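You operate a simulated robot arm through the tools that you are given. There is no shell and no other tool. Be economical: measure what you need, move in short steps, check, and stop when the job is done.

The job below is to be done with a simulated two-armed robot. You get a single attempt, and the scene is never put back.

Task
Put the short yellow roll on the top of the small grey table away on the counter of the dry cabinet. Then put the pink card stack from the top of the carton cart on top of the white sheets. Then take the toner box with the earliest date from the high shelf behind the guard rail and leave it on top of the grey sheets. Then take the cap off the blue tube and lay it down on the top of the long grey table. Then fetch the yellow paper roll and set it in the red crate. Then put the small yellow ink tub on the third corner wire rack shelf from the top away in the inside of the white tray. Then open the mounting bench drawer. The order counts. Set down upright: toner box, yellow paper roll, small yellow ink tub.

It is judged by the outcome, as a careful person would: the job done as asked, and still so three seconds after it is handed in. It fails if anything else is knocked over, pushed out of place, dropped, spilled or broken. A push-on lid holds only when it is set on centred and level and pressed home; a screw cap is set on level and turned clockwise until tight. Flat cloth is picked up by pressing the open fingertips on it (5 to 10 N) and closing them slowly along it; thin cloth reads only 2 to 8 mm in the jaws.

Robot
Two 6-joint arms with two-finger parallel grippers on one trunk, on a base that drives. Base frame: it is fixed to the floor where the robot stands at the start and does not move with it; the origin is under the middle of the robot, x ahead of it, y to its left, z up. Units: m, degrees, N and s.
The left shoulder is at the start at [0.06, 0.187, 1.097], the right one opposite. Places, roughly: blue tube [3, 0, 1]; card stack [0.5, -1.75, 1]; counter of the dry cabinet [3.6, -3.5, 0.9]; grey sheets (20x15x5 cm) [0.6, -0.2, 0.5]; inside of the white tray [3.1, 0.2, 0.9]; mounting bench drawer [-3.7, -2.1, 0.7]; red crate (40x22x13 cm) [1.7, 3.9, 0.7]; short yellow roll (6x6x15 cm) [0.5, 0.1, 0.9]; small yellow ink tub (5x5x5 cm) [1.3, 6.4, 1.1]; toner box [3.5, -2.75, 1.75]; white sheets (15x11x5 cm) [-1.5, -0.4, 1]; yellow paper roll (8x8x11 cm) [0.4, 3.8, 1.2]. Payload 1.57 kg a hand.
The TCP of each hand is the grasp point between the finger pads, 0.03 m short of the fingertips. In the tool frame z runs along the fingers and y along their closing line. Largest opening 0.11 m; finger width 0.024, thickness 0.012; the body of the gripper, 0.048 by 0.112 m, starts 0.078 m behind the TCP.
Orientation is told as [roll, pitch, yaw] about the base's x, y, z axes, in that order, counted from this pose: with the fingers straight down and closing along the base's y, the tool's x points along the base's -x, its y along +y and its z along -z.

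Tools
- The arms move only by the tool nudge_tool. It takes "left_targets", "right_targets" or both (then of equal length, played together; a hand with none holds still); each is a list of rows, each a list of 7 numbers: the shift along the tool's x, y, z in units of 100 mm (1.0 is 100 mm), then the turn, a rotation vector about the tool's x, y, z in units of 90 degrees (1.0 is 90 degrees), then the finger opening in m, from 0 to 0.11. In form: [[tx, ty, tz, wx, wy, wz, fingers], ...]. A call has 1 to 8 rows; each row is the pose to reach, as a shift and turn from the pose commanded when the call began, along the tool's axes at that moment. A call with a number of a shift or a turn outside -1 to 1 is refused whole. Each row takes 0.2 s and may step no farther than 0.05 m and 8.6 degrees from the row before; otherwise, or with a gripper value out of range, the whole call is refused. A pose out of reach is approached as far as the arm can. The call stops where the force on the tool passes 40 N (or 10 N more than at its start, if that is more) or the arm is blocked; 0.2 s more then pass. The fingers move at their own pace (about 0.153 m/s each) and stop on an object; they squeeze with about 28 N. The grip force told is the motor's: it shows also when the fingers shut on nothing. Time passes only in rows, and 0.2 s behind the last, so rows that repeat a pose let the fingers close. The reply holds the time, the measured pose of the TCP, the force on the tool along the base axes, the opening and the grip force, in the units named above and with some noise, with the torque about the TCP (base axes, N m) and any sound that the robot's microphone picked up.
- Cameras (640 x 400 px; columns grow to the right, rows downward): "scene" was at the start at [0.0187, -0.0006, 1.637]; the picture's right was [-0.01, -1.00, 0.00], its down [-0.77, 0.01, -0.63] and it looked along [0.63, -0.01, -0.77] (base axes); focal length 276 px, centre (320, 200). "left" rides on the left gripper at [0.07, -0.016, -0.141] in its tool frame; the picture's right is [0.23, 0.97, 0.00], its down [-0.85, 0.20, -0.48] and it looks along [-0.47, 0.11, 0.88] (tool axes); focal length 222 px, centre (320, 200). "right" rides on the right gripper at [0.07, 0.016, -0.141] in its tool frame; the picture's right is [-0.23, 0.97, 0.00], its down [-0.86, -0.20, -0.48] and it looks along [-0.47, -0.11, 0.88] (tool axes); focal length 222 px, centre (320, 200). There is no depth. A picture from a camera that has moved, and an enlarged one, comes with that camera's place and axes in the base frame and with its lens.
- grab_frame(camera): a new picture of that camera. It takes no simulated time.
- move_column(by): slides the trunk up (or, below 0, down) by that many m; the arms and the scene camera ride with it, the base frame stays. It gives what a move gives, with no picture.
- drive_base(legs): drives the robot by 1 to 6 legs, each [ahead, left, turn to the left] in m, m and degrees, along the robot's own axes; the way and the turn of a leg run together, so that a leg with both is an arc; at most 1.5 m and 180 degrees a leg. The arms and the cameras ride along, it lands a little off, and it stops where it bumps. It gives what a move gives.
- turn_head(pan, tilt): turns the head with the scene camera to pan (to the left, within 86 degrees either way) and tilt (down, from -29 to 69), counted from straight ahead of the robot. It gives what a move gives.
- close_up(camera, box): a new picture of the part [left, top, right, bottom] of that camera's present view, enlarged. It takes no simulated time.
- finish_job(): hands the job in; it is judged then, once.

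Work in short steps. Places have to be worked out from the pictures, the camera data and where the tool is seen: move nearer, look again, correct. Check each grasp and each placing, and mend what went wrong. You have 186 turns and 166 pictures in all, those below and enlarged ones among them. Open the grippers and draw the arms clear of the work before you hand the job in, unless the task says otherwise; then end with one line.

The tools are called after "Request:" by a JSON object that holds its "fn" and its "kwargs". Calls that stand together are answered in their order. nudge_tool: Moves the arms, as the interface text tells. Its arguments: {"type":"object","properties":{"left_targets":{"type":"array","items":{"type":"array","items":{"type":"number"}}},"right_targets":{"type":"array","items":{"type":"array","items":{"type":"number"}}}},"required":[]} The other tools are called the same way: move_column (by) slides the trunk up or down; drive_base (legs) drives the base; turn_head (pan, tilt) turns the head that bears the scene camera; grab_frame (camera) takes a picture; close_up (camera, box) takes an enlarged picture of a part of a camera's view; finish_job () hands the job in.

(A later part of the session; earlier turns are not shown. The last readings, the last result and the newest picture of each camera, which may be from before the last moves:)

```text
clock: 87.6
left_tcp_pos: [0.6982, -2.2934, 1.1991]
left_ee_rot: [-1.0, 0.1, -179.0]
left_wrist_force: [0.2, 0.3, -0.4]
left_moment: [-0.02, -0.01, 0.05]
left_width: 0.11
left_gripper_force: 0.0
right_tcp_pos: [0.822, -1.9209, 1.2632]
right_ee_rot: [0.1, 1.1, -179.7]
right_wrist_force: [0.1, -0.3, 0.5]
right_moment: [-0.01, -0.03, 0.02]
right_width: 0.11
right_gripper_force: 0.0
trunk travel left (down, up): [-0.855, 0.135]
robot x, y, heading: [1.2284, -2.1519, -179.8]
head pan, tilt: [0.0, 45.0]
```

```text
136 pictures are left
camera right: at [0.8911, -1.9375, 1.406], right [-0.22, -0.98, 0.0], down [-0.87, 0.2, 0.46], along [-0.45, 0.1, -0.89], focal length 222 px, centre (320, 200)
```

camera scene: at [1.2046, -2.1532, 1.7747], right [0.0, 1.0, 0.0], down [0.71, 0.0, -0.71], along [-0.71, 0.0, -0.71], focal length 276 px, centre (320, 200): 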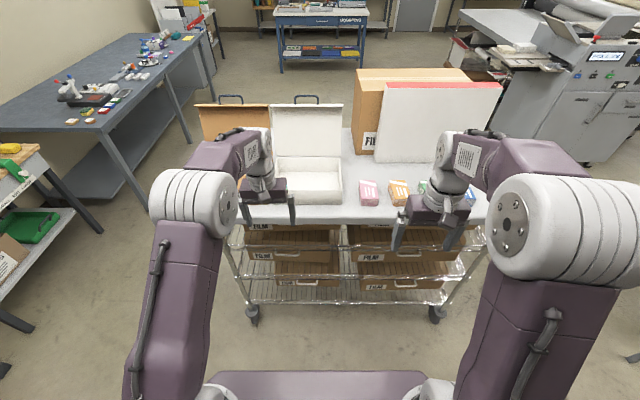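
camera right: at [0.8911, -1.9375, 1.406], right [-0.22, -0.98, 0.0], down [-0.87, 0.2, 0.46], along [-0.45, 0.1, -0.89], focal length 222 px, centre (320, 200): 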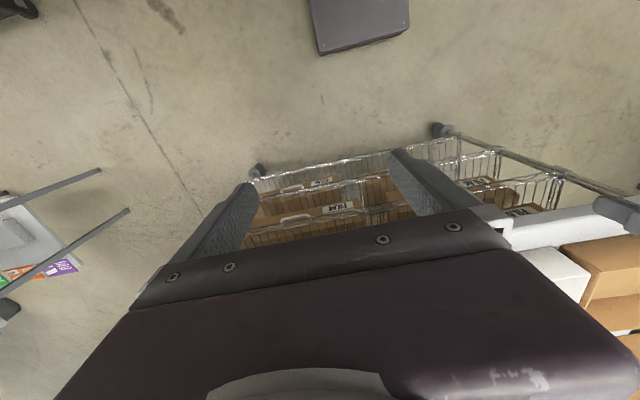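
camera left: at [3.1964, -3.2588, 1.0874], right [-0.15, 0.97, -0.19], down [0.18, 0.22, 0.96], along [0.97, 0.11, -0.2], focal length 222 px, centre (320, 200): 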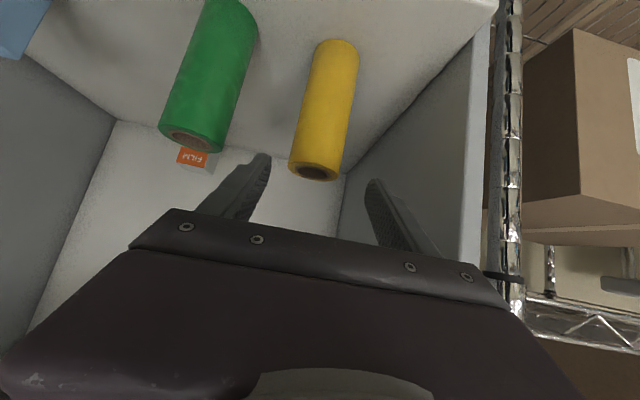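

Two views put the cart top at about z 1.06 and the pink stack near (0.46, -1.97). I draw the left hand back, drive closer and bring the right hand over it.

Request:
{"fn": "nudge_tool", "kwargs": {"left_targets": [[0.3, 0, 0, 0, 0, 0, 0.11], [0.6, 0, -0.2, 0, 0, 0, 0.11], [0.9, 0, -0.4, 0, 0, 0, 0.11]]}}

Request:
{"fn": "nudge_tool", "kwargs": {"left_targets": [[0.3, 0, 0, 0, 0, 0, 0.11], [0.6, 0, 0, 0, 0, 0, 0.11]]}}

Request:
{"fn": "drive_base", "kwargs": {"legs": [[0.22, 0, 0]]}}

Request:
{"fn": "grab_frame", "kwargs": {"camera": "right"}}

Request:
{"fn": "grab_frame", "kwargs": {"camera": "scene"}}

```text
clock: 88.4
left_tcp_pos: [0.7892, -2.2928, 1.2409]
left_ee_rot: [-1.1, 0.0, -179.1]
left_wrist_force: [0.4, 0.1, 0.4]
left_moment: [0.0, 0.07, 0.02]
left_width: 0.11
left_gripper_force: 0.0
right_tcp_pos: [0.8249, -1.9209, 1.2639]
right_ee_rot: [0.1, 1.0, -179.7]
right_wrist_force: [-0.7, 0.2, 0.4]
right_moment: [0.04, -0.01, 0.0]
right_width: 0.11
right_gripper_force: 0.0
trunk travel left (down, up): [-0.855, 0.135]
robot x, y, heading: [1.2312, -2.1559, -179.7]
head pan, tilt: [0.0, 45.0]
```

```text
clock: 89.0
left_tcp_pos: [0.8512, -2.2917, 1.2424]
left_ee_rot: [-1.1, -0.1, -179.0]
left_wrist_force: [-0.1, 1.0, 0.1]
left_moment: [0.0, 0.03, -0.02]
left_width: 0.1099
left_gripper_force: 0.0
right_tcp_pos: [0.8269, -1.9221, 1.2645]
right_ee_rot: [0.1, 0.9, -179.7]
right_wrist_force: [1.0, -0.1, 0.1]
right_moment: [0.01, 0.07, 0.01]
right_width: 0.1098
right_gripper_force: 0.0
trunk travel left (down, up): [-0.855, 0.135]
robot x, y, heading: [1.2257, -2.1537, -179.8]
head pan, tilt: [0.0, 45.0]
```

```text
clock: 90.7
left_tcp_pos: [0.6304, -2.2928, 1.2417]
left_ee_rot: [-1.0, 0.0, -179.1]
left_wrist_force: [0.9, 0.7, -0.1]
left_moment: [0.01, 0.02, 0.03]
left_width: 0.1099
left_gripper_force: 0.1
right_tcp_pos: [0.6063, -1.9226, 1.2648]
right_ee_rot: [0.1, 0.8, -179.7]
right_wrist_force: [0.1, 0.3, -0.1]
right_moment: [-0.01, 0.03, -0.03]
right_width: 0.1099
right_gripper_force: 0.1
trunk travel left (down, up): [-0.855, 0.135]
robot x, y, heading: [1.006, -2.157, -179.6]
head pan, tilt: [0.0, 45.0]
```

```text
135 pictures are left
camera right: at [0.6758, -1.9387, 1.4072], right [-0.22, -0.97, 0.0], down [-0.86, 0.2, 0.46], along [-0.45, 0.11, -0.89], focal length 222 px, centre (320, 200)
```

right: 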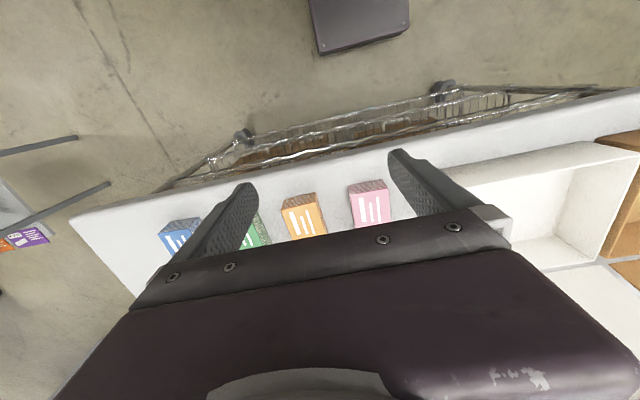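

```text
134 pictures are left
camera scene: at [0.9903, -2.1547, 1.7748], right [0.0, 1.0, 0.0], down [0.71, 0.0, -0.71], along [-0.71, 0.0, -0.71], focal length 276 px, centre (320, 200)
```

scene: 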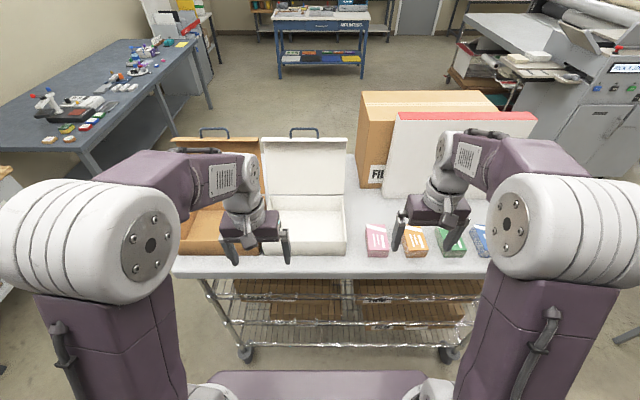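

The stack's top is near z 1.08 at about (0.474, -1.98), 6 cm wide with 5 cm gaps. I move the right hand over it and look again.

Request:
{"fn": "nudge_tool", "kwargs": {"right_targets": [[-0.33, 0.2, 0, 0, 0, 0, 0.09], [-0.66, 0.4, 0, 0, 0, 0, 0.09], [-1.0, 0.58, 0.2, 0, 0, 0, 0.09]]}}

Request:
{"fn": "nudge_tool", "kwargs": {"right_targets": [[-0.26, 0, 0.3, 0, 0, 0, 0.09]]}}

Request:
{"fn": "grab_frame", "kwargs": {"camera": "right"}}

Request:
{"fn": "grab_frame", "kwargs": {"camera": "scene"}}

```text
clock: 91.5
left_tcp_pos: [0.625, -2.293, 1.2406]
left_ee_rot: [-1.0, 0.2, -179.2]
left_wrist_force: [-1.5, -0.2, -0.4]
left_moment: [-0.04, 0.01, 0.03]
left_width: 0.11
left_gripper_force: 0.0
right_tcp_pos: [0.4997, -1.9817, 1.2411]
right_ee_rot: [0.1, 1.2, -179.7]
right_wrist_force: [-0.6, 0.4, -0.8]
right_moment: [-0.01, -0.04, 0.0]
right_width: 0.0897
right_gripper_force: 0.0
trunk travel left (down, up): [-0.855, 0.135]
robot x, y, heading: [1.0068, -2.1572, -179.9]
head pan, tilt: [0.0, 45.0]
```

```text
clock: 91.8
left_tcp_pos: [0.6275, -2.2928, 1.24]
left_ee_rot: [-0.9, 0.1, -179.2]
left_wrist_force: [0.3, -0.4, -0.2]
left_moment: [-0.01, -0.05, 0.01]
left_width: 0.1099
left_gripper_force: 0.0
right_tcp_pos: [0.4774, -1.9808, 1.2099]
right_ee_rot: [0.1, 1.1, -179.8]
right_wrist_force: [0.0, -0.4, -0.7]
right_moment: [-0.01, 0.0, 0.03]
right_width: 0.0899
right_gripper_force: 0.0
trunk travel left (down, up): [-0.855, 0.135]
robot x, y, heading: [1.005, -2.1574, -179.8]
head pan, tilt: [0.0, 45.0]
```

```text
133 pictures are left
camera right: at [0.5449, -1.9973, 1.3524], right [-0.22, -0.97, 0.0], down [-0.87, 0.2, 0.46], along [-0.45, 0.1, -0.89], focal length 222 px, centre (320, 200)
```

right: 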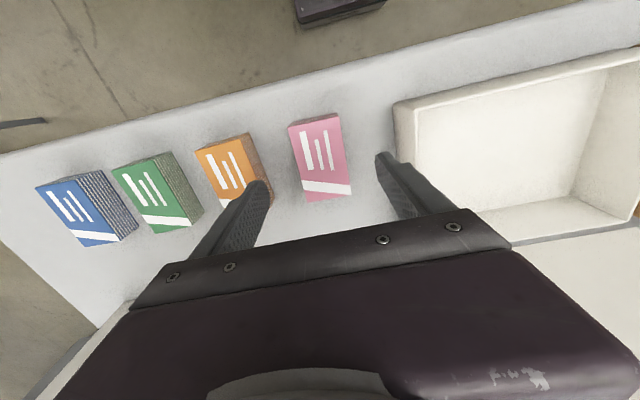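

```text
132 pictures are left
camera scene: at [0.9844, -2.1545, 1.7747], right [0.0, 1.0, 0.0], down [0.71, 0.0, -0.71], along [-0.71, 0.0, -0.71], focal length 276 px, centre (320, 200)
```

scene: 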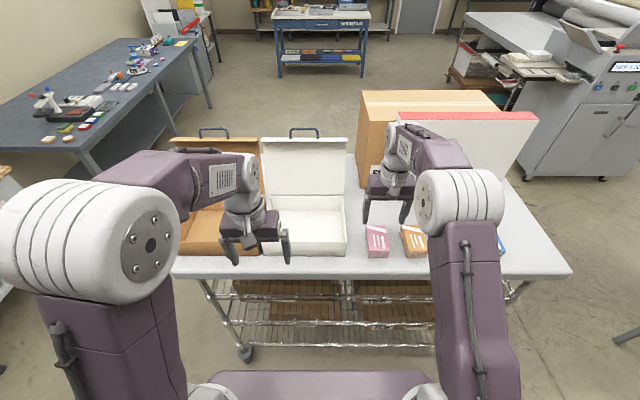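

The stack is about 6 x 10 cm, centred near (0.462, -1.98). I go down 9 cm and check the height against it.

Request:
{"fn": "nudge_tool", "kwargs": {"right_targets": [[-0.15, 0, 0.3, 0, 0, 0, 0.09], [-0.15, 0, 0.6, 0, 0, 0, 0.09], [-0.15, 0, 0.9, 0, 0, 0, 0.09]]}}

Request:
{"fn": "grab_frame", "kwargs": {"camera": "right"}}

Request:
{"fn": "close_up", "kwargs": {"camera": "scene", "box": [330, 160, 450, 280]}}

```text
clock: 92.7
left_tcp_pos: [0.6269, -2.2919, 1.2405]
left_ee_rot: [-1.0, 0.2, -179.1]
left_wrist_force: [-0.1, 0.2, 0.3]
left_moment: [-0.02, 0.02, -0.01]
left_width: 0.1101
left_gripper_force: 0.0
right_tcp_pos: [0.4651, -1.9823, 1.1196]
right_ee_rot: [0.1, 1.0, -179.8]
right_wrist_force: [-0.1, 0.1, 0.6]
right_moment: [-0.01, -0.05, -0.01]
right_width: 0.0901
right_gripper_force: 0.1
trunk travel left (down, up): [-0.855, 0.135]
robot x, y, heading: [1.0097, -2.1535, -179.6]
head pan, tilt: [0.0, 45.0]
```

```text
131 pictures are left
camera right: at [0.5334, -1.9976, 1.2628], right [-0.22, -0.97, 0.0], down [-0.86, 0.2, 0.46], along [-0.45, 0.1, -0.89], focal length 222 px, centre (320, 200)
```

right: 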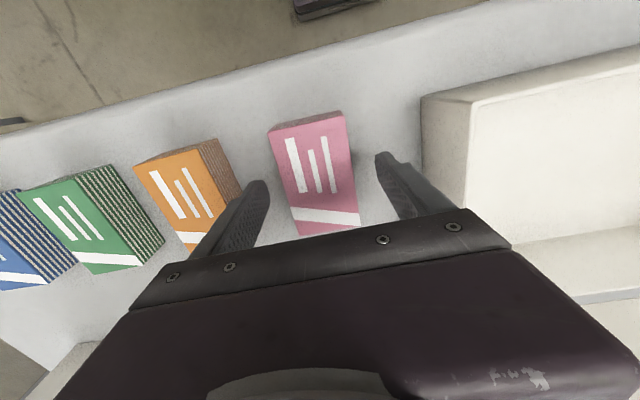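

```text
3.33 times, centred on (390, 220) of scene
camera zoom: at [0.9851, -2.1546, 1.7747], right [0.0, 1.0, 0.0], down [0.71, 0.0, -0.71], along [-0.71, 0.0, -0.71], focal length 922 px, centre (87, 133)
```

zoom: 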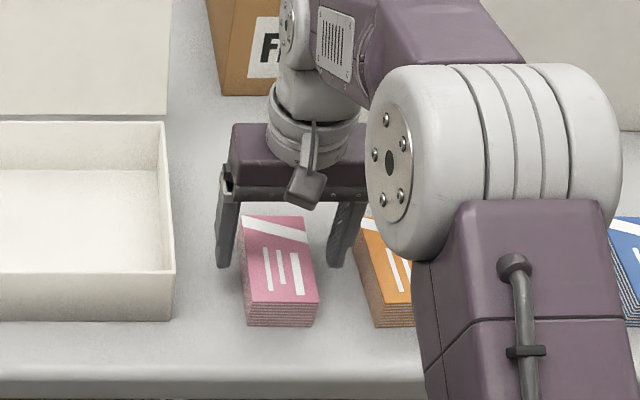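

The stack's top is at z ≈ 1.085 and it's about 3.5 cm high. I lower 3 cm more so that the tips nearly reach the cart top, and close.

Request:
{"fn": "nudge_tool", "kwargs": {"right_targets": [[0, 0, 0.15, 0, 0, 0, 0.09], [0, 0, 0.32, 0, 0, 0, 0.09], [0, 0, 0.32, 0, 0, 0, 0.03], [0, 0, 0.32, 0, 0, 0, 0.0], [0, 0, 0.32, 0, 0, 0, 0.0]]}}

Request:
{"fn": "grab_frame", "kwargs": {"camera": "right"}}

```text
clock: 93.8
left_tcp_pos: [0.6275, -2.2927, 1.2394]
left_ee_rot: [-1.0, 0.1, -179.1]
left_wrist_force: [0.2, -0.6, 0.7]
left_moment: [0.02, 0.01, -0.01]
left_width: 0.1099
left_gripper_force: 0.1
right_tcp_pos: [0.4669, -1.9811, 1.0883]
right_ee_rot: [0.1, 1.1, -179.7]
right_wrist_force: [1.0, -0.3, 0.2]
right_moment: [0.01, 0.01, 0.02]
right_width: 0.0595
right_gripper_force: 28.2
trunk travel left (down, up): [-0.855, 0.135]
robot x, y, heading: [1.0051, -2.1566, -179.6]
head pan, tilt: [0.0, 45.0]
```

```text
129 pictures are left
camera right: at [0.5346, -1.9977, 1.2311], right [-0.22, -0.97, 0.0], down [-0.87, 0.2, 0.46], along [-0.45, 0.1, -0.89], focal length 222 px, centre (320, 200)
```

right: 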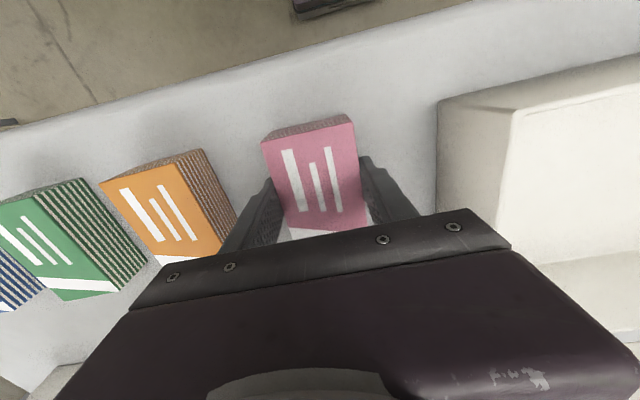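

Gripped at 59.5 mm. I lift it 10 cm and check it, then look to the right for the white sheets.

Request:
{"fn": "nudge_tool", "kwargs": {"right_targets": [[0, 0, -0.35, 0, 0, 0, 0.0], [0, 0, -0.7, 0, 0, 0, 0.0], [0, 0, -1.0, 0, 0, 0, 0.0]]}}

Request:
{"fn": "grab_frame", "kwargs": {"camera": "right"}}

Request:
{"fn": "turn_head", "kwargs": {"pan": -35, "tilt": 20}}

Request:
{"fn": "grab_frame", "kwargs": {"camera": "scene"}}

```text
clock: 94.7
left_tcp_pos: [0.6273, -2.2929, 1.2411]
left_ee_rot: [-0.9, 0.0, -179.0]
left_wrist_force: [0.3, -0.4, -0.8]
left_moment: [0.01, -0.05, 0.0]
left_width: 0.1102
left_gripper_force: 0.1
right_tcp_pos: [0.4659, -1.9815, 1.1898]
right_ee_rot: [0.1, 1.1, -179.6]
right_wrist_force: [-0.4, 0.2, -0.2]
right_moment: [0.0, -0.01, 0.02]
right_width: 0.0
right_gripper_force: 21.2
trunk travel left (down, up): [-0.855, 0.135]
robot x, y, heading: [1.0017, -2.1566, -179.6]
head pan, tilt: [0.0, 45.0]
```

```text
128 pictures are left
camera right: at [0.5337, -1.997, 1.3317], right [-0.22, -0.97, 0.0], down [-0.87, 0.2, 0.46], along [-0.45, 0.11, -0.89], focal length 222 px, centre (320, 200)
```

right: 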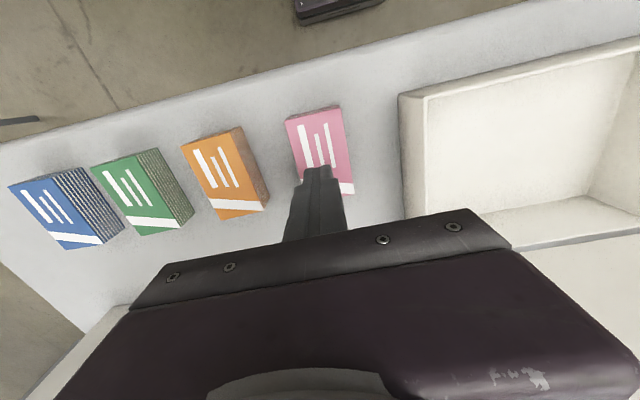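

```text
clock: 95.7
left_tcp_pos: [0.6269, -2.293, 1.2409]
left_ee_rot: [-1.0, 0.0, -179.1]
left_wrist_force: [-0.8, 0.5, -0.4]
left_moment: [0.0, 0.0, -0.03]
left_width: 0.1099
left_gripper_force: 0.1
right_tcp_pos: [0.4659, -1.9809, 1.1893]
right_ee_rot: [0.1, 1.1, -179.7]
right_wrist_force: [0.3, -0.2, 0.1]
right_moment: [0.01, -0.01, 0.01]
right_width: 0.0
right_gripper_force: 21.4
trunk travel left (down, up): [-0.855, 0.135]
robot x, y, heading: [1.0035, -2.1555, -180.0]
head pan, tilt: [-35.0, 20.0]
```

```text
127 pictures are left
camera scene: at [0.9905, -2.1015, 1.8133], right [0.57, 0.82, 0.0], down [0.28, -0.2, -0.94], along [-0.77, 0.54, -0.34], focal length 276 px, centre (320, 200)
```

scene: 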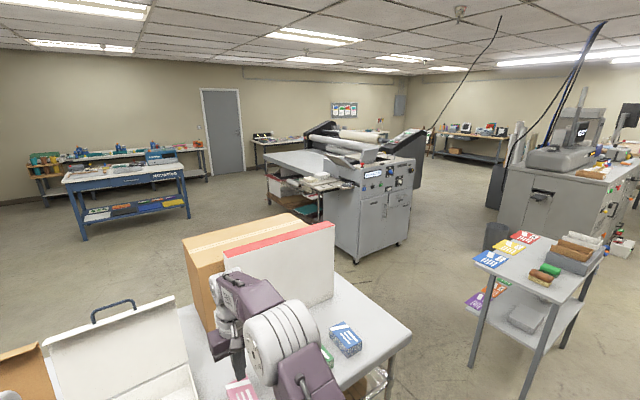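

The fingers slipped off the top; the stack is still in place. I go back down with open fingers, this time lower.

Request:
{"fn": "nudge_tool", "kwargs": {"right_targets": [[0, 0, 0, 0, 0, 0, 0.09], [0, 0, 0.1, 0, 0, 0, 0.09], [0, 0, 0.4, 0, 0, 0, 0.09], [0, 0, 0.7, 0, 0, 0, 0.09], [0, 0, 1.0, 0, 0, 0, 0.09]]}}

Request:
{"fn": "nudge_tool", "kwargs": {"right_targets": [[0, 0, 0.1, 0, 0, 0, 0.09], [0, 0, 0.2, 0, 0, 0, 0.09], [0, 0, 0.27, 0, 0, 0, 0.09]]}}

Request:
{"fn": "grab_frame", "kwargs": {"camera": "right"}}

Request:
{"fn": "turn_head", "kwargs": {"pan": 0, "tilt": 45}}

Request:
{"fn": "close_up", "kwargs": {"camera": "scene", "box": [330, 160, 450, 280]}}

```text
clock: 96.9
left_tcp_pos: [0.6271, -2.2919, 1.2405]
left_ee_rot: [-0.9, 0.1, -179.1]
left_wrist_force: [0.4, 0.1, -0.1]
left_moment: [-0.03, -0.02, -0.04]
left_width: 0.1098
left_gripper_force: 0.1
right_tcp_pos: [0.4671, -1.9813, 1.0894]
right_ee_rot: [0.1, 1.1, -179.7]
right_wrist_force: [0.5, -0.2, -0.1]
right_moment: [0.0, 0.02, 0.02]
right_width: 0.0901
right_gripper_force: 0.1
trunk travel left (down, up): [-0.855, 0.135]
robot x, y, heading: [1.0035, -2.1558, -179.5]
head pan, tilt: [-35.0, 20.0]
```

```text
clock: 97.5
left_tcp_pos: [0.6324, -2.2945, 1.2426]
left_ee_rot: [-1.1, -0.2, -179.2]
left_wrist_force: [-0.1, -0.6, -0.4]
left_moment: [-0.01, -0.04, -0.03]
left_width: 0.11
left_gripper_force: 0.2
right_tcp_pos: [0.469, -1.9809, 1.0796]
right_ee_rot: [-0.1, 0.2, -179.7]
right_wrist_force: [20.0, 0.9, 29.1]
right_moment: [-0.64, -0.28, 0.28]
right_width: 0.0897
right_gripper_force: 0.1
trunk travel left (down, up): [-0.855, 0.135]
robot x, y, heading: [1.0046, -2.1599, -180.0]
head pan, tilt: [-35.0, 20.0]
stopped in row 3 (right hand): the force on the tool passed its limit (the readings are from after the stop); the commanded pose is now the measured one
```

```text
126 pictures are left
camera right: at [0.539, -1.9977, 1.2215], right [-0.22, -0.98, 0.0], down [-0.86, 0.19, 0.48], along [-0.46, 0.11, -0.88], focal length 222 px, centre (320, 200)
```

right: 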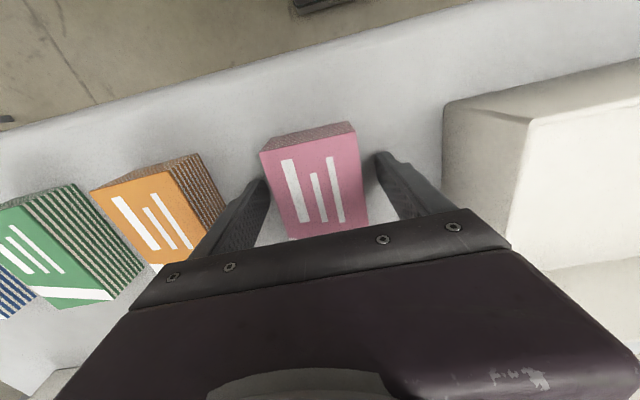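

```text
clock: 98.5
left_tcp_pos: [0.6356, -2.2943, 1.2433]
left_ee_rot: [-1.1, -0.2, -179.1]
left_wrist_force: [-0.5, 0.5, -0.1]
left_moment: [0.01, 0.02, 0.0]
left_width: 0.1102
left_gripper_force: 0.0
right_tcp_pos: [0.4691, -1.9817, 1.0797]
right_ee_rot: [0.0, -0.2, -179.7]
right_wrist_force: [14.7, 2.5, 34.3]
right_moment: [-0.57, -0.83, 0.57]
right_width: 0.09
right_gripper_force: 0.0
trunk travel left (down, up): [-0.855, 0.135]
robot x, y, heading: [1.0051, -2.1548, -179.7]
head pan, tilt: [0.0, 45.0]
```

```text
3.33 times, centred on (390, 220) of scene
camera zoom: at [0.9965, -2.1559, 1.775], right [0.0, 1.0, 0.0], down [0.7, 0.0, -0.71], along [-0.71, 0.0, -0.7], focal length 922 px, centre (87, 133)
```

zoom: 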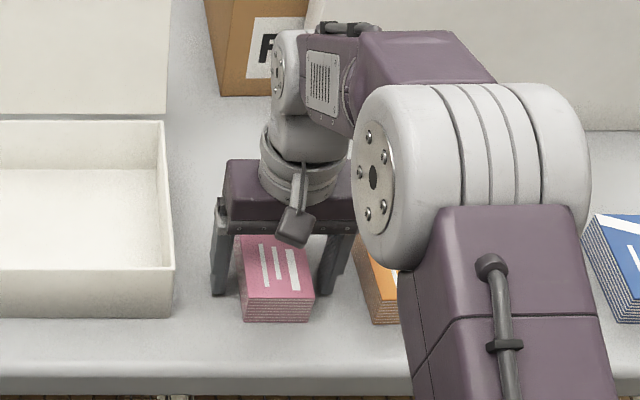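

The tips touch the cart top (tips at about z 1.05). I ease up 3 mm, close, wait longer for the grip, and lift slowly.

Request:
{"fn": "nudge_tool", "kwargs": {"right_targets": [[-0.03, 0, -0.03, 0, 0, 0, 0.09], [-0.03, 0, -0.03, 0, 0, 0, 0.05], [-0.03, 0, -0.03, 0, 0, 0, 0.0], [-0.03, 0, -0.03, 0, 0, 0, 0.0], [-0.03, 0, -0.03, 0, 0, 0, 0.0], [-0.03, 0, -0.03, 0, 0, 0, 0.0]]}}

Request:
{"fn": "nudge_tool", "kwargs": {"right_targets": [[0, 0, -0.03, 0, 0, 0, 0.0], [0, 0, -0.06, 0, 0, 0, 0.0], [0, 0, -0.1, 0, 0, 0, 0.0], [0, 0, -0.14, 0, 0, 0, 0.0], [0, 0, -0.18, 0, 0, 0, 0.0]]}}

Request:
{"fn": "grab_frame", "kwargs": {"camera": "right"}}

```text
clock: 99.9
left_tcp_pos: [0.6293, -2.2929, 1.2419]
left_ee_rot: [-1.0, 0.0, -179.1]
left_wrist_force: [0.0, 0.3, 0.1]
left_moment: [0.02, -0.01, 0.02]
left_width: 0.1098
left_gripper_force: 0.1
right_tcp_pos: [0.46, -1.9818, 1.0802]
right_ee_rot: [0.0, -0.2, -179.7]
right_wrist_force: [-5.0, 3.1, 19.7]
right_moment: [0.39, -0.06, -0.08]
right_width: 0.0599
right_gripper_force: 27.8
trunk travel left (down, up): [-0.855, 0.135]
robot x, y, heading: [1.0066, -2.1568, -180.0]
head pan, tilt: [0.0, 45.0]
```

```text
clock: 101.1
left_tcp_pos: [0.6259, -2.2921, 1.2406]
left_ee_rot: [-1.0, 0.1, -179.1]
left_wrist_force: [0.6, 0.2, -0.8]
left_moment: [0.03, -0.03, -0.01]
left_width: 0.1099
left_gripper_force: 0.1
right_tcp_pos: [0.46, -1.9808, 1.0965]
right_ee_rot: [0.0, 0.2, -179.7]
right_wrist_force: [-0.3, 0.1, -1.5]
right_moment: [0.01, 0.03, -0.02]
right_width: 0.0599
right_gripper_force: 27.9
trunk travel left (down, up): [-0.855, 0.135]
robot x, y, heading: [1.0038, -2.1532, -179.8]
head pan, tilt: [0.0, 45.0]
```

```text
124 pictures are left
camera right: at [0.5301, -1.9969, 1.2378], right [-0.22, -0.97, 0.0], down [-0.86, 0.2, 0.48], along [-0.46, 0.11, -0.88], focal length 222 px, centre (320, 200)
```

right: 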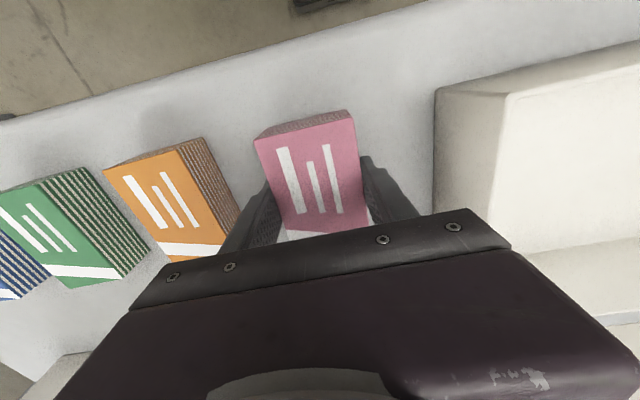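

It's now held (1.5 N, 60 mm). I lift further, slowly, and check.

Request:
{"fn": "nudge_tool", "kwargs": {"right_targets": [[0, 0, -0.12, 0, 0, 0, 0.0], [0, 0, -0.24, 0, 0, 0, 0.0], [0, 0, -0.36, 0, 0, 0, 0.0], [0, 0, -0.48, 0, 0, 0, 0.0], [0, 0, -0.6, 0, 0, 0, 0.0], [0, 0, -0.72, 0, 0, 0, 0.0], [0, 0, -0.84, 0, 0, 0, 0.0], [0, 0, -0.9, 0, 0, 0, 0.0]]}}

Request:
{"fn": "grab_frame", "kwargs": {"camera": "right"}}

```text
clock: 102.9
left_tcp_pos: [0.6269, -2.2921, 1.2403]
left_ee_rot: [-1.0, 0.2, -179.1]
left_wrist_force: [0.4, 0.6, -0.2]
left_moment: [0.0, 0.02, 0.01]
left_width: 0.1098
left_gripper_force: 0.0
right_tcp_pos: [0.4593, -1.9804, 1.187]
right_ee_rot: [0.0, 0.1, -179.7]
right_wrist_force: [-0.6, 0.9, -1.9]
right_moment: [-0.01, -0.03, 0.01]
right_width: 0.0597
right_gripper_force: 27.8
trunk travel left (down, up): [-0.855, 0.135]
robot x, y, heading: [1.0009, -2.1511, -179.9]
head pan, tilt: [0.0, 45.0]
```

```text
123 pictures are left
camera right: at [0.5293, -1.9965, 1.3281], right [-0.22, -0.97, 0.0], down [-0.86, 0.2, 0.48], along [-0.46, 0.11, -0.88], focal length 222 px, centre (320, 200)
```

right: 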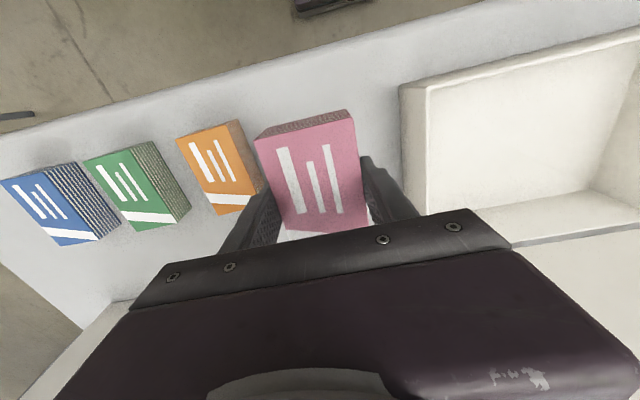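

The stack hangs firmly. I back off from the cart and drive through the corridor towards the laminating machine with the white sheets.

Request:
{"fn": "drive_base", "kwargs": {"legs": [[-0.25, 0, 0], [0, -0.75, 0], [0.2, -0.42, 0], [1.4, 0, 0]]}}

Request:
{"fn": "turn_head", "kwargs": {"pan": -25, "tilt": 25}}

Request:
{"fn": "grab_frame", "kwargs": {"camera": "scene"}}

Request:
{"fn": "grab_frame", "kwargs": {"camera": "right"}}

```text
clock: 117.3
left_tcp_pos: [-0.7204, -1.1176, 1.2413]
left_ee_rot: [-0.9, -0.1, -179.2]
left_wrist_force: [-0.4, -0.1, -0.4]
left_moment: [-0.01, 0.0, 0.01]
left_width: 0.11
left_gripper_force: 0.1
right_tcp_pos: [-0.8886, -0.8041, 1.1871]
right_ee_rot: [0.0, 0.1, -180.0]
right_wrist_force: [-0.8, 0.4, -0.3]
right_moment: [-0.02, -0.02, 0.0]
right_width: 0.0596
right_gripper_force: 28.0
trunk travel left (down, up): [-0.855, 0.135]
robot x, y, heading: [-0.344, -0.9826, -180.2]
head pan, tilt: [0.0, 45.0]
```

```text
clock: 118.2
left_tcp_pos: [-0.7225, -1.1169, 1.2394]
left_ee_rot: [-0.9, 0.1, -179.2]
left_wrist_force: [-1.0, 0.6, -0.2]
left_moment: [-0.01, 0.03, 0.02]
left_width: 0.1101
left_gripper_force: 0.1
right_tcp_pos: [-0.8892, -0.8038, 1.187]
right_ee_rot: [0.0, 0.2, -179.9]
right_wrist_force: [-0.4, 0.0, -2.4]
right_moment: [0.03, -0.03, 0.02]
right_width: 0.0599
right_gripper_force: 28.4
trunk travel left (down, up): [-0.855, 0.135]
robot x, y, heading: [-0.3463, -0.9827, -180.0]
head pan, tilt: [-25.0, 25.0]
```

```text
122 pictures are left
camera scene: at [-0.3661, -0.9415, 1.8052], right [0.42, 0.91, 0.0], down [0.38, -0.18, -0.91], along [-0.82, 0.38, -0.42], focal length 276 px, centre (320, 200)
```

scene: 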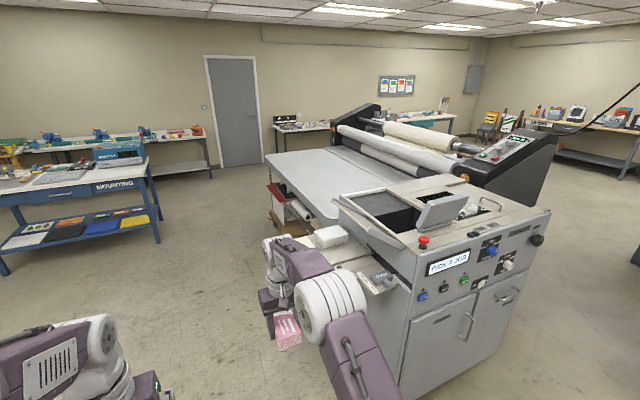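

```text
121 pictures are left
camera right: at [-0.8194, -0.821, 1.3277], right [-0.22, -0.97, 0.0], down [-0.86, 0.2, 0.48], along [-0.46, 0.11, -0.88], focal length 222 px, centre (320, 200)
```

right: 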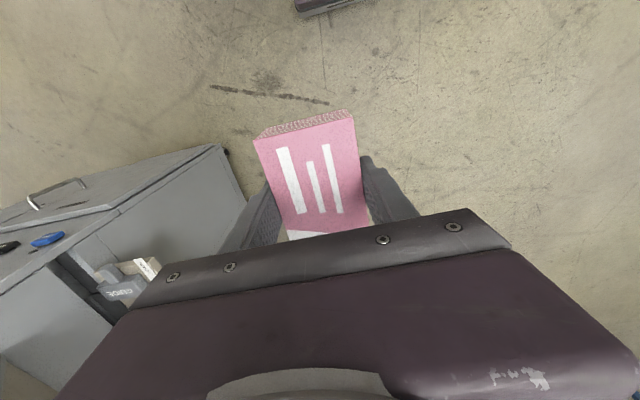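

The white sheets lie on the side tray of the machine at about (-1.48, -0.36). I drive to its side and turn to face +y.

Request:
{"fn": "drive_base", "kwargs": {"legs": [[0.3, 0.22, 0], [1.0, 0, 0], [0, 0, -90]]}}

Request:
{"fn": "turn_head", "kwargs": {"pan": -10, "tilt": 40}}

Request:
{"fn": "grab_frame", "kwargs": {"camera": "scene"}}

Request:
{"fn": "grab_frame", "kwargs": {"camera": "right"}}

```text
clock: 129.2
left_tcp_pos: [-1.7641, -0.8221, 1.2411]
left_ee_rot: [-1.1, 0.1, 90.0]
left_wrist_force: [0.1, 0.2, -0.5]
left_moment: [-0.02, 0.03, 0.0]
left_width: 0.11
left_gripper_force: 0.0
right_tcp_pos: [-1.452, -0.6573, 1.1863]
right_ee_rot: [0.0, 0.1, 89.4]
right_wrist_force: [0.2, -0.4, -0.7]
right_moment: [0.01, 0.02, -0.03]
right_width: 0.0596
right_gripper_force: 27.9
trunk travel left (down, up): [-0.855, 0.135]
robot x, y, heading: [-1.6325, -1.2045, 89.2]
head pan, tilt: [-25.0, 25.0]
```

```text
clock: 129.9
left_tcp_pos: [-1.7658, -0.8222, 1.2405]
left_ee_rot: [-1.0, 0.1, 90.2]
left_wrist_force: [-0.2, -0.3, 0.0]
left_moment: [-0.01, 0.01, 0.02]
left_width: 0.11
left_gripper_force: 0.1
right_tcp_pos: [-1.4505, -0.6576, 1.1857]
right_ee_rot: [-0.1, 0.2, 89.5]
right_wrist_force: [1.1, 1.1, -1.6]
right_moment: [0.01, -0.01, 0.01]
right_width: 0.0597
right_gripper_force: 28.1
trunk travel left (down, up): [-0.855, 0.135]
robot x, y, heading: [-1.635, -1.2034, 89.4]
head pan, tilt: [-10.0, 40.0]
```

```text
120 pictures are left
camera scene: at [-1.6155, -1.1773, 1.782], right [0.98, -0.18, 0.0], down [-0.12, -0.63, -0.77], along [0.14, 0.75, -0.64], focal length 276 px, centre (320, 200)
```

scene: 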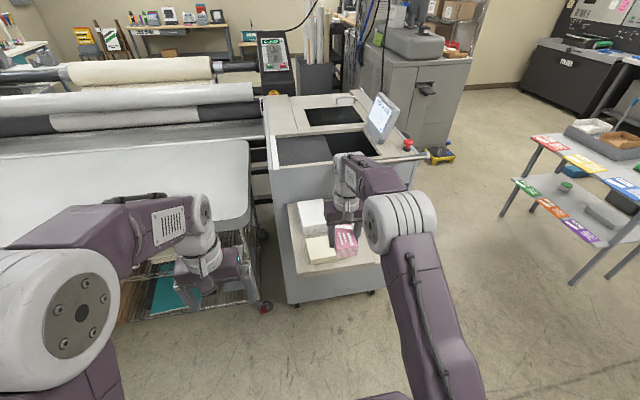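

```text
119 pictures are left
camera right: at [-1.4669, -0.7281, 1.3278], right [-0.97, 0.23, 0.0], down [0.21, 0.85, 0.48], along [0.11, 0.46, -0.88], focal length 222 px, centre (320, 200)
```

right: 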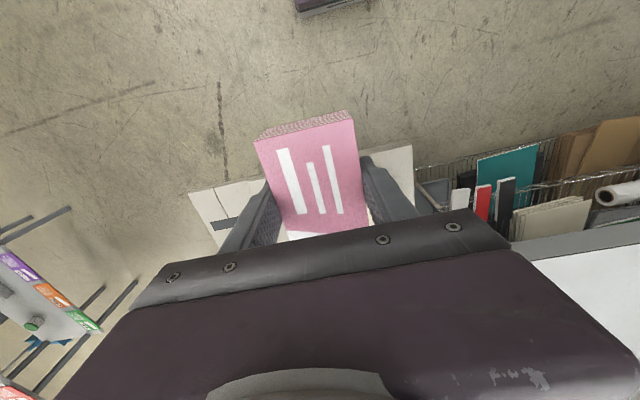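

I enlarge the tray, where there seem to be two stacks.

Request:
{"fn": "close_up", "kwargs": {"camera": "scene", "box": [260, 170, 420, 290]}}

```text
3.33 times, centred on (340, 230) of scene
camera zoom: at [-1.6155, -1.1773, 1.782], right [0.98, -0.18, 0.0], down [-0.12, -0.63, -0.77], along [0.14, 0.75, -0.64], focal length 922 px, centre (253, 100)
```

zoom: 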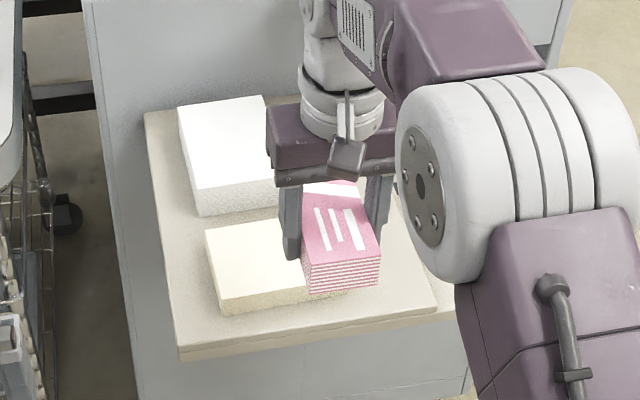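

The white stack's top centre is at about (-1.487, -0.345, 1.0); the cream one is nearer. I drive ahead 0.3 m and left 3.5 cm so the cards come over the white sheets.

Request:
{"fn": "drive_base", "kwargs": {"legs": [[0.3, 0.035, 0]]}}

Request:
{"fn": "grab_frame", "kwargs": {"camera": "right"}}

Request:
{"fn": "close_up", "kwargs": {"camera": "scene", "box": [260, 190, 420, 310]}}

```text
clock: 132.0
left_tcp_pos: [-1.7972, -0.5236, 1.2407]
left_ee_rot: [-1.0, -0.1, 90.2]
left_wrist_force: [0.3, -1.2, -0.5]
left_moment: [0.02, -0.03, 0.0]
left_width: 0.1101
left_gripper_force: 0.1
right_tcp_pos: [-1.4832, -0.3592, 1.1871]
right_ee_rot: [0.2, 0.2, 89.6]
right_wrist_force: [0.4, 0.3, -1.3]
right_moment: [0.01, -0.02, 0.0]
right_width: 0.0596
right_gripper_force: 28.1
trunk travel left (down, up): [-0.855, 0.135]
robot x, y, heading: [-1.6666, -0.8999, 89.6]
head pan, tilt: [-10.0, 40.0]
```

```text
117 pictures are left
camera right: at [-1.4992, -0.4289, 1.3287], right [-0.97, 0.23, 0.0], down [0.21, 0.85, 0.48], along [0.11, 0.46, -0.88], focal length 222 px, centre (320, 200)
```

right: 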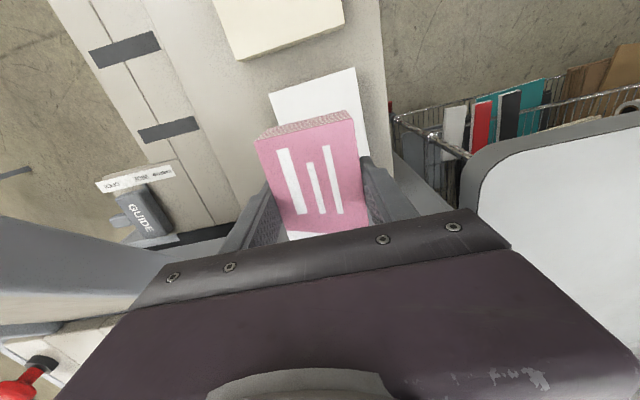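

```text
3.33 times, centred on (340, 250) of scene
camera zoom: at [-1.6474, -0.8791, 1.782], right [0.98, -0.18, 0.0], down [-0.12, -0.63, -0.77], along [0.14, 0.75, -0.64], focal length 922 px, centre (253, 33)
```

zoom: 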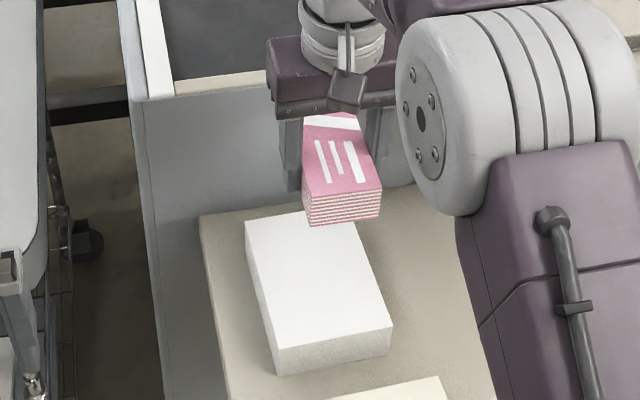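

The cards hang above the white sheets, centre (-1.482, -0.346). I move forward 1.3 cm and lower.

Request:
{"fn": "nudge_tool", "kwargs": {"right_targets": [[-0.13, 0, 0.2, 0, 0, 0, 0.0], [-0.13, 0, 0.4, 0, 0, 0, 0.0], [-0.13, 0, 0.6, 0, 0, 0, 0.0], [-0.13, 0, 0.8, 0, 0, 0, 0.0], [-0.13, 0, 1.0, 0, 0, 0, 0.0]]}}

Request:
{"fn": "nudge_tool", "kwargs": {"right_targets": [[0, 0, 0.15, 0, 0, 0, 0.0], [0, 0, 0.3, 0, 0, 0, 0.0], [0, 0, 0.4, 0, 0, 0, 0.0]]}}

Request:
{"fn": "close_up", "kwargs": {"camera": "scene", "box": [260, 190, 420, 310]}}

```text
clock: 133.2
left_tcp_pos: [-1.7965, -0.5211, 1.2409]
left_ee_rot: [-1.0, 0.1, 90.2]
left_wrist_force: [0.0, -0.8, 0.1]
left_moment: [0.0, 0.01, 0.04]
left_width: 0.1098
left_gripper_force: 0.1
right_tcp_pos: [-1.483, -0.3422, 1.087]
right_ee_rot: [0.0, 0.2, 89.6]
right_wrist_force: [0.2, -0.1, -2.0]
right_moment: [0.0, 0.03, -0.01]
right_width: 0.0597
right_gripper_force: 27.6
trunk travel left (down, up): [-0.855, 0.135]
robot x, y, heading: [-1.666, -0.8996, 89.4]
head pan, tilt: [-10.0, 40.0]
```

```text
clock: 134.0
left_tcp_pos: [-1.7968, -0.5247, 1.2423]
left_ee_rot: [-1.0, 0.0, 90.2]
left_wrist_force: [0.4, 0.3, 0.4]
left_moment: [0.0, 0.01, -0.02]
left_width: 0.1098
left_gripper_force: 0.1
right_tcp_pos: [-1.4845, -0.3443, 1.0529]
right_ee_rot: [0.0, -0.7, 89.7]
right_wrist_force: [3.3, 7.1, 35.0]
right_moment: [-0.59, -0.08, 0.02]
right_width: 0.0598
right_gripper_force: 27.8
trunk travel left (down, up): [-0.855, 0.135]
robot x, y, heading: [-1.6643, -0.8984, 89.3]
head pan, tilt: [-10.0, 40.0]
```

```text
3.33 times, centred on (340, 250) of scene
camera zoom: at [-1.6487, -0.8817, 1.7828], right [0.98, -0.18, 0.0], down [-0.12, -0.63, -0.77], along [0.14, 0.76, -0.64], focal length 922 px, centre (253, 33)
```

zoom: 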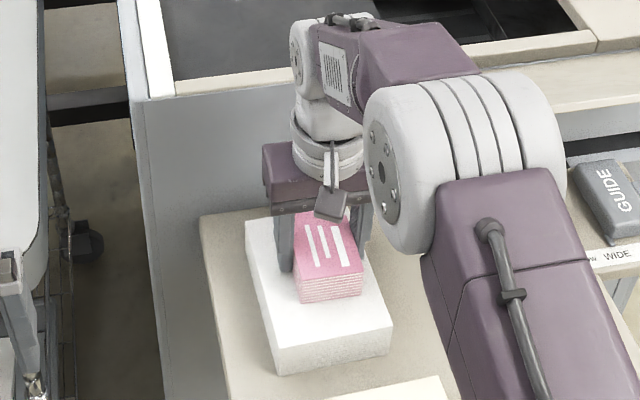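

The cards rest on the white sheets (35 N). I ease up a few mm, open and lift clear.

Request:
{"fn": "nudge_tool", "kwargs": {"right_targets": [[0, 0, -0.08, 0, 0, 0, 0.0], [0, 0, -0.08, 0, 0, 0, 0.075], [0, 0, -0.08, 0, 0, 0, 0.085], [0, 0, -0.3, 0, 0, 0, 0.085], [0, 0, -0.65, 0, 0, 0, 0.085], [0, 0, -1.0, 0, 0, 0, 0.085]]}}

Request:
{"fn": "grab_frame", "kwargs": {"camera": "right"}}

```text
clock: 135.4
left_tcp_pos: [-1.7972, -0.5208, 1.2409]
left_ee_rot: [-1.1, 0.0, 90.2]
left_wrist_force: [0.3, 0.4, 0.9]
left_moment: [-0.05, 0.01, 0.0]
left_width: 0.1102
left_gripper_force: 0.0
right_tcp_pos: [-1.4829, -0.3457, 1.1455]
right_ee_rot: [0.1, 0.2, 89.6]
right_wrist_force: [-0.3, -0.7, 0.3]
right_moment: [-0.03, -0.02, 0.0]
right_width: 0.0848
right_gripper_force: 0.1
trunk travel left (down, up): [-0.855, 0.135]
robot x, y, heading: [-1.6641, -0.8966, 89.5]
head pan, tilt: [-10.0, 40.0]
```

```text
114 pictures are left
camera right: at [-1.4988, -0.4147, 1.2883], right [-0.97, 0.23, 0.0], down [0.21, 0.85, 0.48], along [0.11, 0.46, -0.88], focal length 222 px, centre (320, 200)
```

right: 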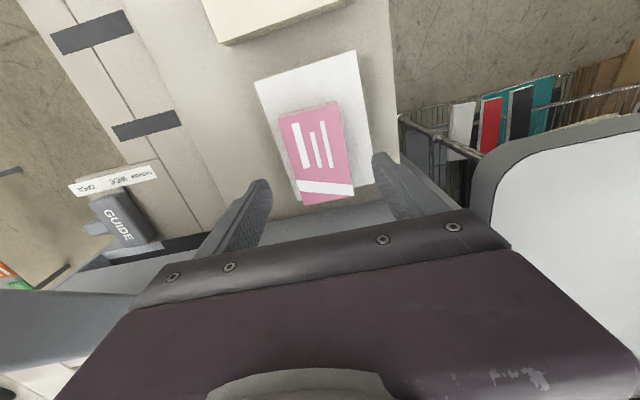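

Step 2 is done: the pink cards lie squarely on the white sheets. I drive back to the wire rack for the toner boxes.

Request:
{"fn": "drive_base", "kwargs": {"legs": [[-0.3, 0, 0], [0, 0, -89.5], [1.5, 0.22, 0], [1.33, 0, 0], [0, -1.5, 0], [0.6, -0.3, 0]]}}

Request:
{"fn": "move_column", "kwargs": {"by": 0.13}}

Request:
{"fn": "turn_head", "kwargs": {"pan": 5, "tilt": 8}}

Request:
{"fn": "grab_frame", "kwargs": {"camera": "scene"}}

```text
refused: leg 3 is longer than a leg can be; nothing moved
```

```text
clock: 137.0
left_tcp_pos: [-1.7969, -0.5223, 1.3701]
left_ee_rot: [-1.0, 0.1, 90.3]
left_wrist_force: [0.3, 0.2, 0.7]
left_moment: [0.0, 0.02, 0.0]
left_width: 0.1101
left_gripper_force: 0.2
right_tcp_pos: [-1.4825, -0.345, 1.2757]
right_ee_rot: [0.0, 0.2, 89.6]
right_wrist_force: [0.1, 0.3, -0.7]
right_moment: [0.0, 0.01, 0.02]
right_width: 0.085
right_gripper_force: 0.0
trunk travel left (down, up): [-0.985, 0.005]
robot x, y, heading: [-1.6624, -0.902, 89.5]
head pan, tilt: [-10.0, 40.0]
```

```text
clock: 137.9
left_tcp_pos: [-1.798, -0.5212, 1.3693]
left_ee_rot: [-1.0, 0.0, 90.3]
left_wrist_force: [-0.4, -0.3, 0.1]
left_moment: [-0.01, 0.0, 0.02]
left_width: 0.11
left_gripper_force: 0.1
right_tcp_pos: [-1.4838, -0.3452, 1.2768]
right_ee_rot: [0.0, 0.1, 89.6]
right_wrist_force: [0.2, -1.0, -0.2]
right_moment: [0.01, -0.02, 0.0]
right_width: 0.085
right_gripper_force: 0.1
trunk travel left (down, up): [-0.985, 0.005]
robot x, y, heading: [-1.663, -0.9032, 89.7]
head pan, tilt: [5.0, 8.0]
```

```text
113 pictures are left
camera scene: at [-1.6705, -0.8676, 1.9628], right [1.0, 0.08, 0.0], down [0.01, -0.14, -0.99], along [-0.08, 0.99, -0.14], focal length 276 px, centre (320, 200)
```

scene: 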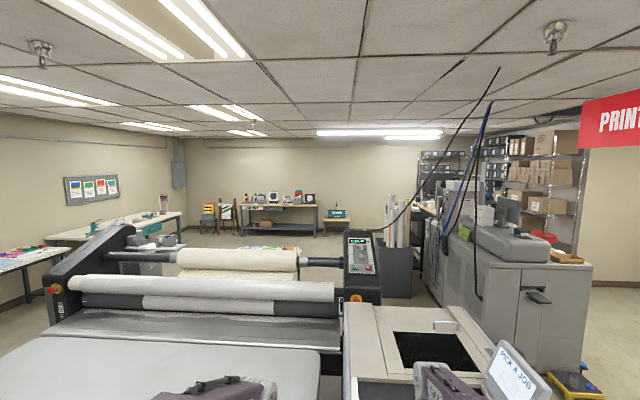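

A leg was a touch too long; I shorten it.

Request:
{"fn": "drive_base", "kwargs": {"legs": [[-0.3, 0, 0], [0, 0, -89.7], [1.45, 0.22, 0], [1.38, 0, 0], [0, -1.5, 0], [0.6, -0.3, 0]]}}

Request:
{"fn": "grab_frame", "kwargs": {"camera": "scene"}}

```text
clock: 167.6
left_tcp_pos: [2.0884, -2.7531, 1.3713]
left_ee_rot: [-1.0, -0.1, -1.9]
left_wrist_force: [0.0, 0.8, 0.1]
left_moment: [-0.03, 0.02, 0.02]
left_width: 0.11
left_gripper_force: 0.1
right_tcp_pos: [2.2531, -3.0743, 1.2777]
right_ee_rot: [0.1, 0.1, -2.5]
right_wrist_force: [0.3, 0.7, 0.0]
right_moment: [0.02, -0.02, -0.03]
right_width: 0.085
right_gripper_force: 0.0
trunk travel left (down, up): [-0.985, 0.005]
robot x, y, heading: [1.7041, -2.8681, -2.7]
head pan, tilt: [5.0, 8.0]
```

```text
112 pictures are left
camera scene: at [1.7389, -2.8645, 1.9629], right [0.04, -1.0, 0.0], down [-0.14, -0.01, -0.99], along [0.99, 0.04, -0.14], focal length 276 px, centre (320, 200)
```

scene: 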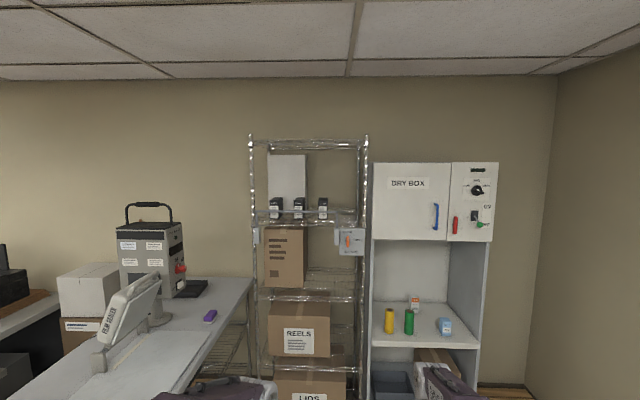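

The roll is still upright on the counter. I drive nearer to the rack and read the dates on the toner boxes.

Request:
{"fn": "drive_base", "kwargs": {"legs": [[0.65, 0.15, 2.5]]}}

Request:
{"fn": "turn_head", "kwargs": {"pan": 0, "tilt": 15}}

Request:
{"fn": "close_up", "kwargs": {"camera": "scene", "box": [220, 130, 420, 255]}}

```text
clock: 171.3
left_tcp_pos: [2.7391, -2.6043, 1.3718]
left_ee_rot: [-1.0, 0.0, 0.5]
left_wrist_force: [-0.3, 0.3, 0.1]
left_moment: [-0.03, -0.01, -0.01]
left_width: 0.1099
left_gripper_force: 0.1
right_tcp_pos: [2.9186, -2.9174, 1.2778]
right_ee_rot: [0.2, 0.1, -0.1]
right_wrist_force: [0.2, -0.4, 1.1]
right_moment: [-0.02, -0.02, 0.01]
right_width: 0.0847
right_gripper_force: 0.1
trunk travel left (down, up): [-0.985, 0.005]
robot x, y, heading: [2.3631, -2.7396, -0.2]
head pan, tilt: [5.0, 8.0]
```

```text
clock: 172.0
left_tcp_pos: [2.7401, -2.6029, 1.3711]
left_ee_rot: [-0.9, 0.0, 0.5]
left_wrist_force: [0.6, -0.1, -0.4]
left_moment: [0.01, -0.03, 0.01]
left_width: 0.11
left_gripper_force: 0.0
right_tcp_pos: [2.9176, -2.9167, 1.277]
right_ee_rot: [0.0, 0.1, -0.1]
right_wrist_force: [0.0, 0.4, -0.1]
right_moment: [-0.03, 0.0, 0.0]
right_width: 0.085
right_gripper_force: 0.0
trunk travel left (down, up): [-0.985, 0.005]
robot x, y, heading: [2.3664, -2.7361, -0.2]
head pan, tilt: [0.0, 15.0]
```

```text
3.20 times, centred on (320, 192) of scene
camera zoom: at [2.3971, -2.7382, 1.9516], right [0.0, -1.0, 0.0], down [-0.26, 0.0, -0.97], along [0.97, 0.0, -0.26], focal length 885 px, centre (320, 224)
```

zoom: 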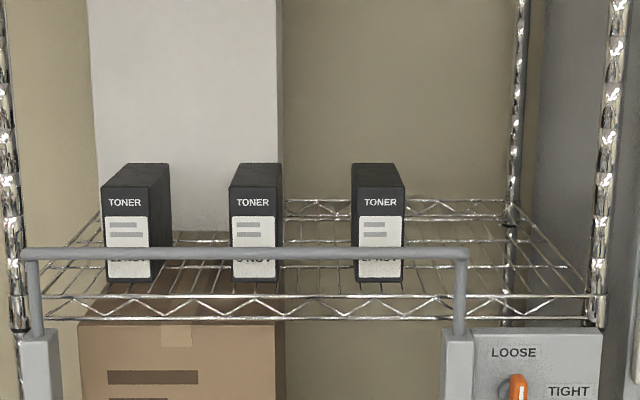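

The guard rail hides the date lines. I lower the trunk so the rail shifts up against the labels, and enlarge more.

Request:
{"fn": "move_column", "kwargs": {"by": -0.3}}

Request:
{"fn": "turn_head", "kwargs": {"pan": 0, "tilt": -5}}

Request:
{"fn": "close_up", "kwargs": {"camera": "scene", "box": [245, 145, 355, 215]}}

```text
clock: 175.0
left_tcp_pos: [2.7411, -2.6042, 1.0711]
left_ee_rot: [-0.9, 0.0, 0.4]
left_wrist_force: [0.0, 0.7, -0.9]
left_moment: [0.0, 0.0, 0.02]
left_width: 0.1101
left_gripper_force: 0.0
right_tcp_pos: [2.9194, -2.9175, 0.9762]
right_ee_rot: [-0.1, 0.2, -0.1]
right_wrist_force: [0.3, 0.7, -0.8]
right_moment: [0.02, 0.01, -0.03]
right_width: 0.0849
right_gripper_force: 0.1
trunk travel left (down, up): [-0.685, 0.305]
robot x, y, heading: [2.3632, -2.741, -0.2]
head pan, tilt: [0.0, 15.0]
```

```text
clock: 175.8
left_tcp_pos: [2.7414, -2.6039, 1.0706]
left_ee_rot: [-1.1, 0.0, 0.4]
left_wrist_force: [-1.1, 0.6, 0.2]
left_moment: [-0.02, -0.02, 0.0]
left_width: 0.1102
left_gripper_force: 0.2
right_tcp_pos: [2.9192, -2.9161, 0.9759]
right_ee_rot: [0.0, 0.2, -0.1]
right_wrist_force: [0.6, 0.6, -0.1]
right_moment: [-0.02, 0.02, 0.0]
right_width: 0.085
right_gripper_force: 0.0
trunk travel left (down, up): [-0.685, 0.305]
robot x, y, heading: [2.3572, -2.7383, -0.3]
head pan, tilt: [0.0, -5.0]
```

```text
5.71 times, centred on (300, 180) of scene
camera zoom: at [2.3924, -2.7379, 1.6833], right [0.0, -1.0, 0.0], down [0.09, 0.0, -1.0], along [1.0, 0.0, 0.09], focal length 1580 px, centre (434, 314)
```

zoom: 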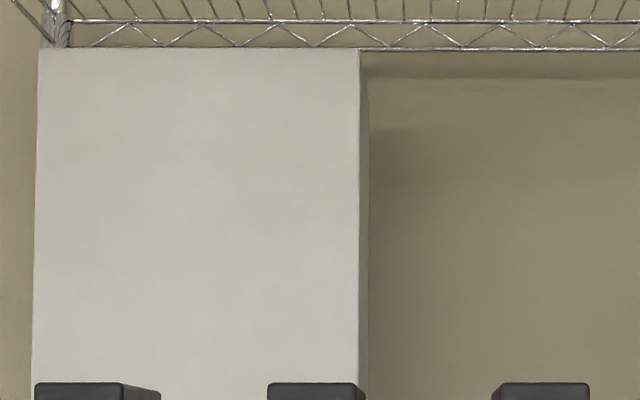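

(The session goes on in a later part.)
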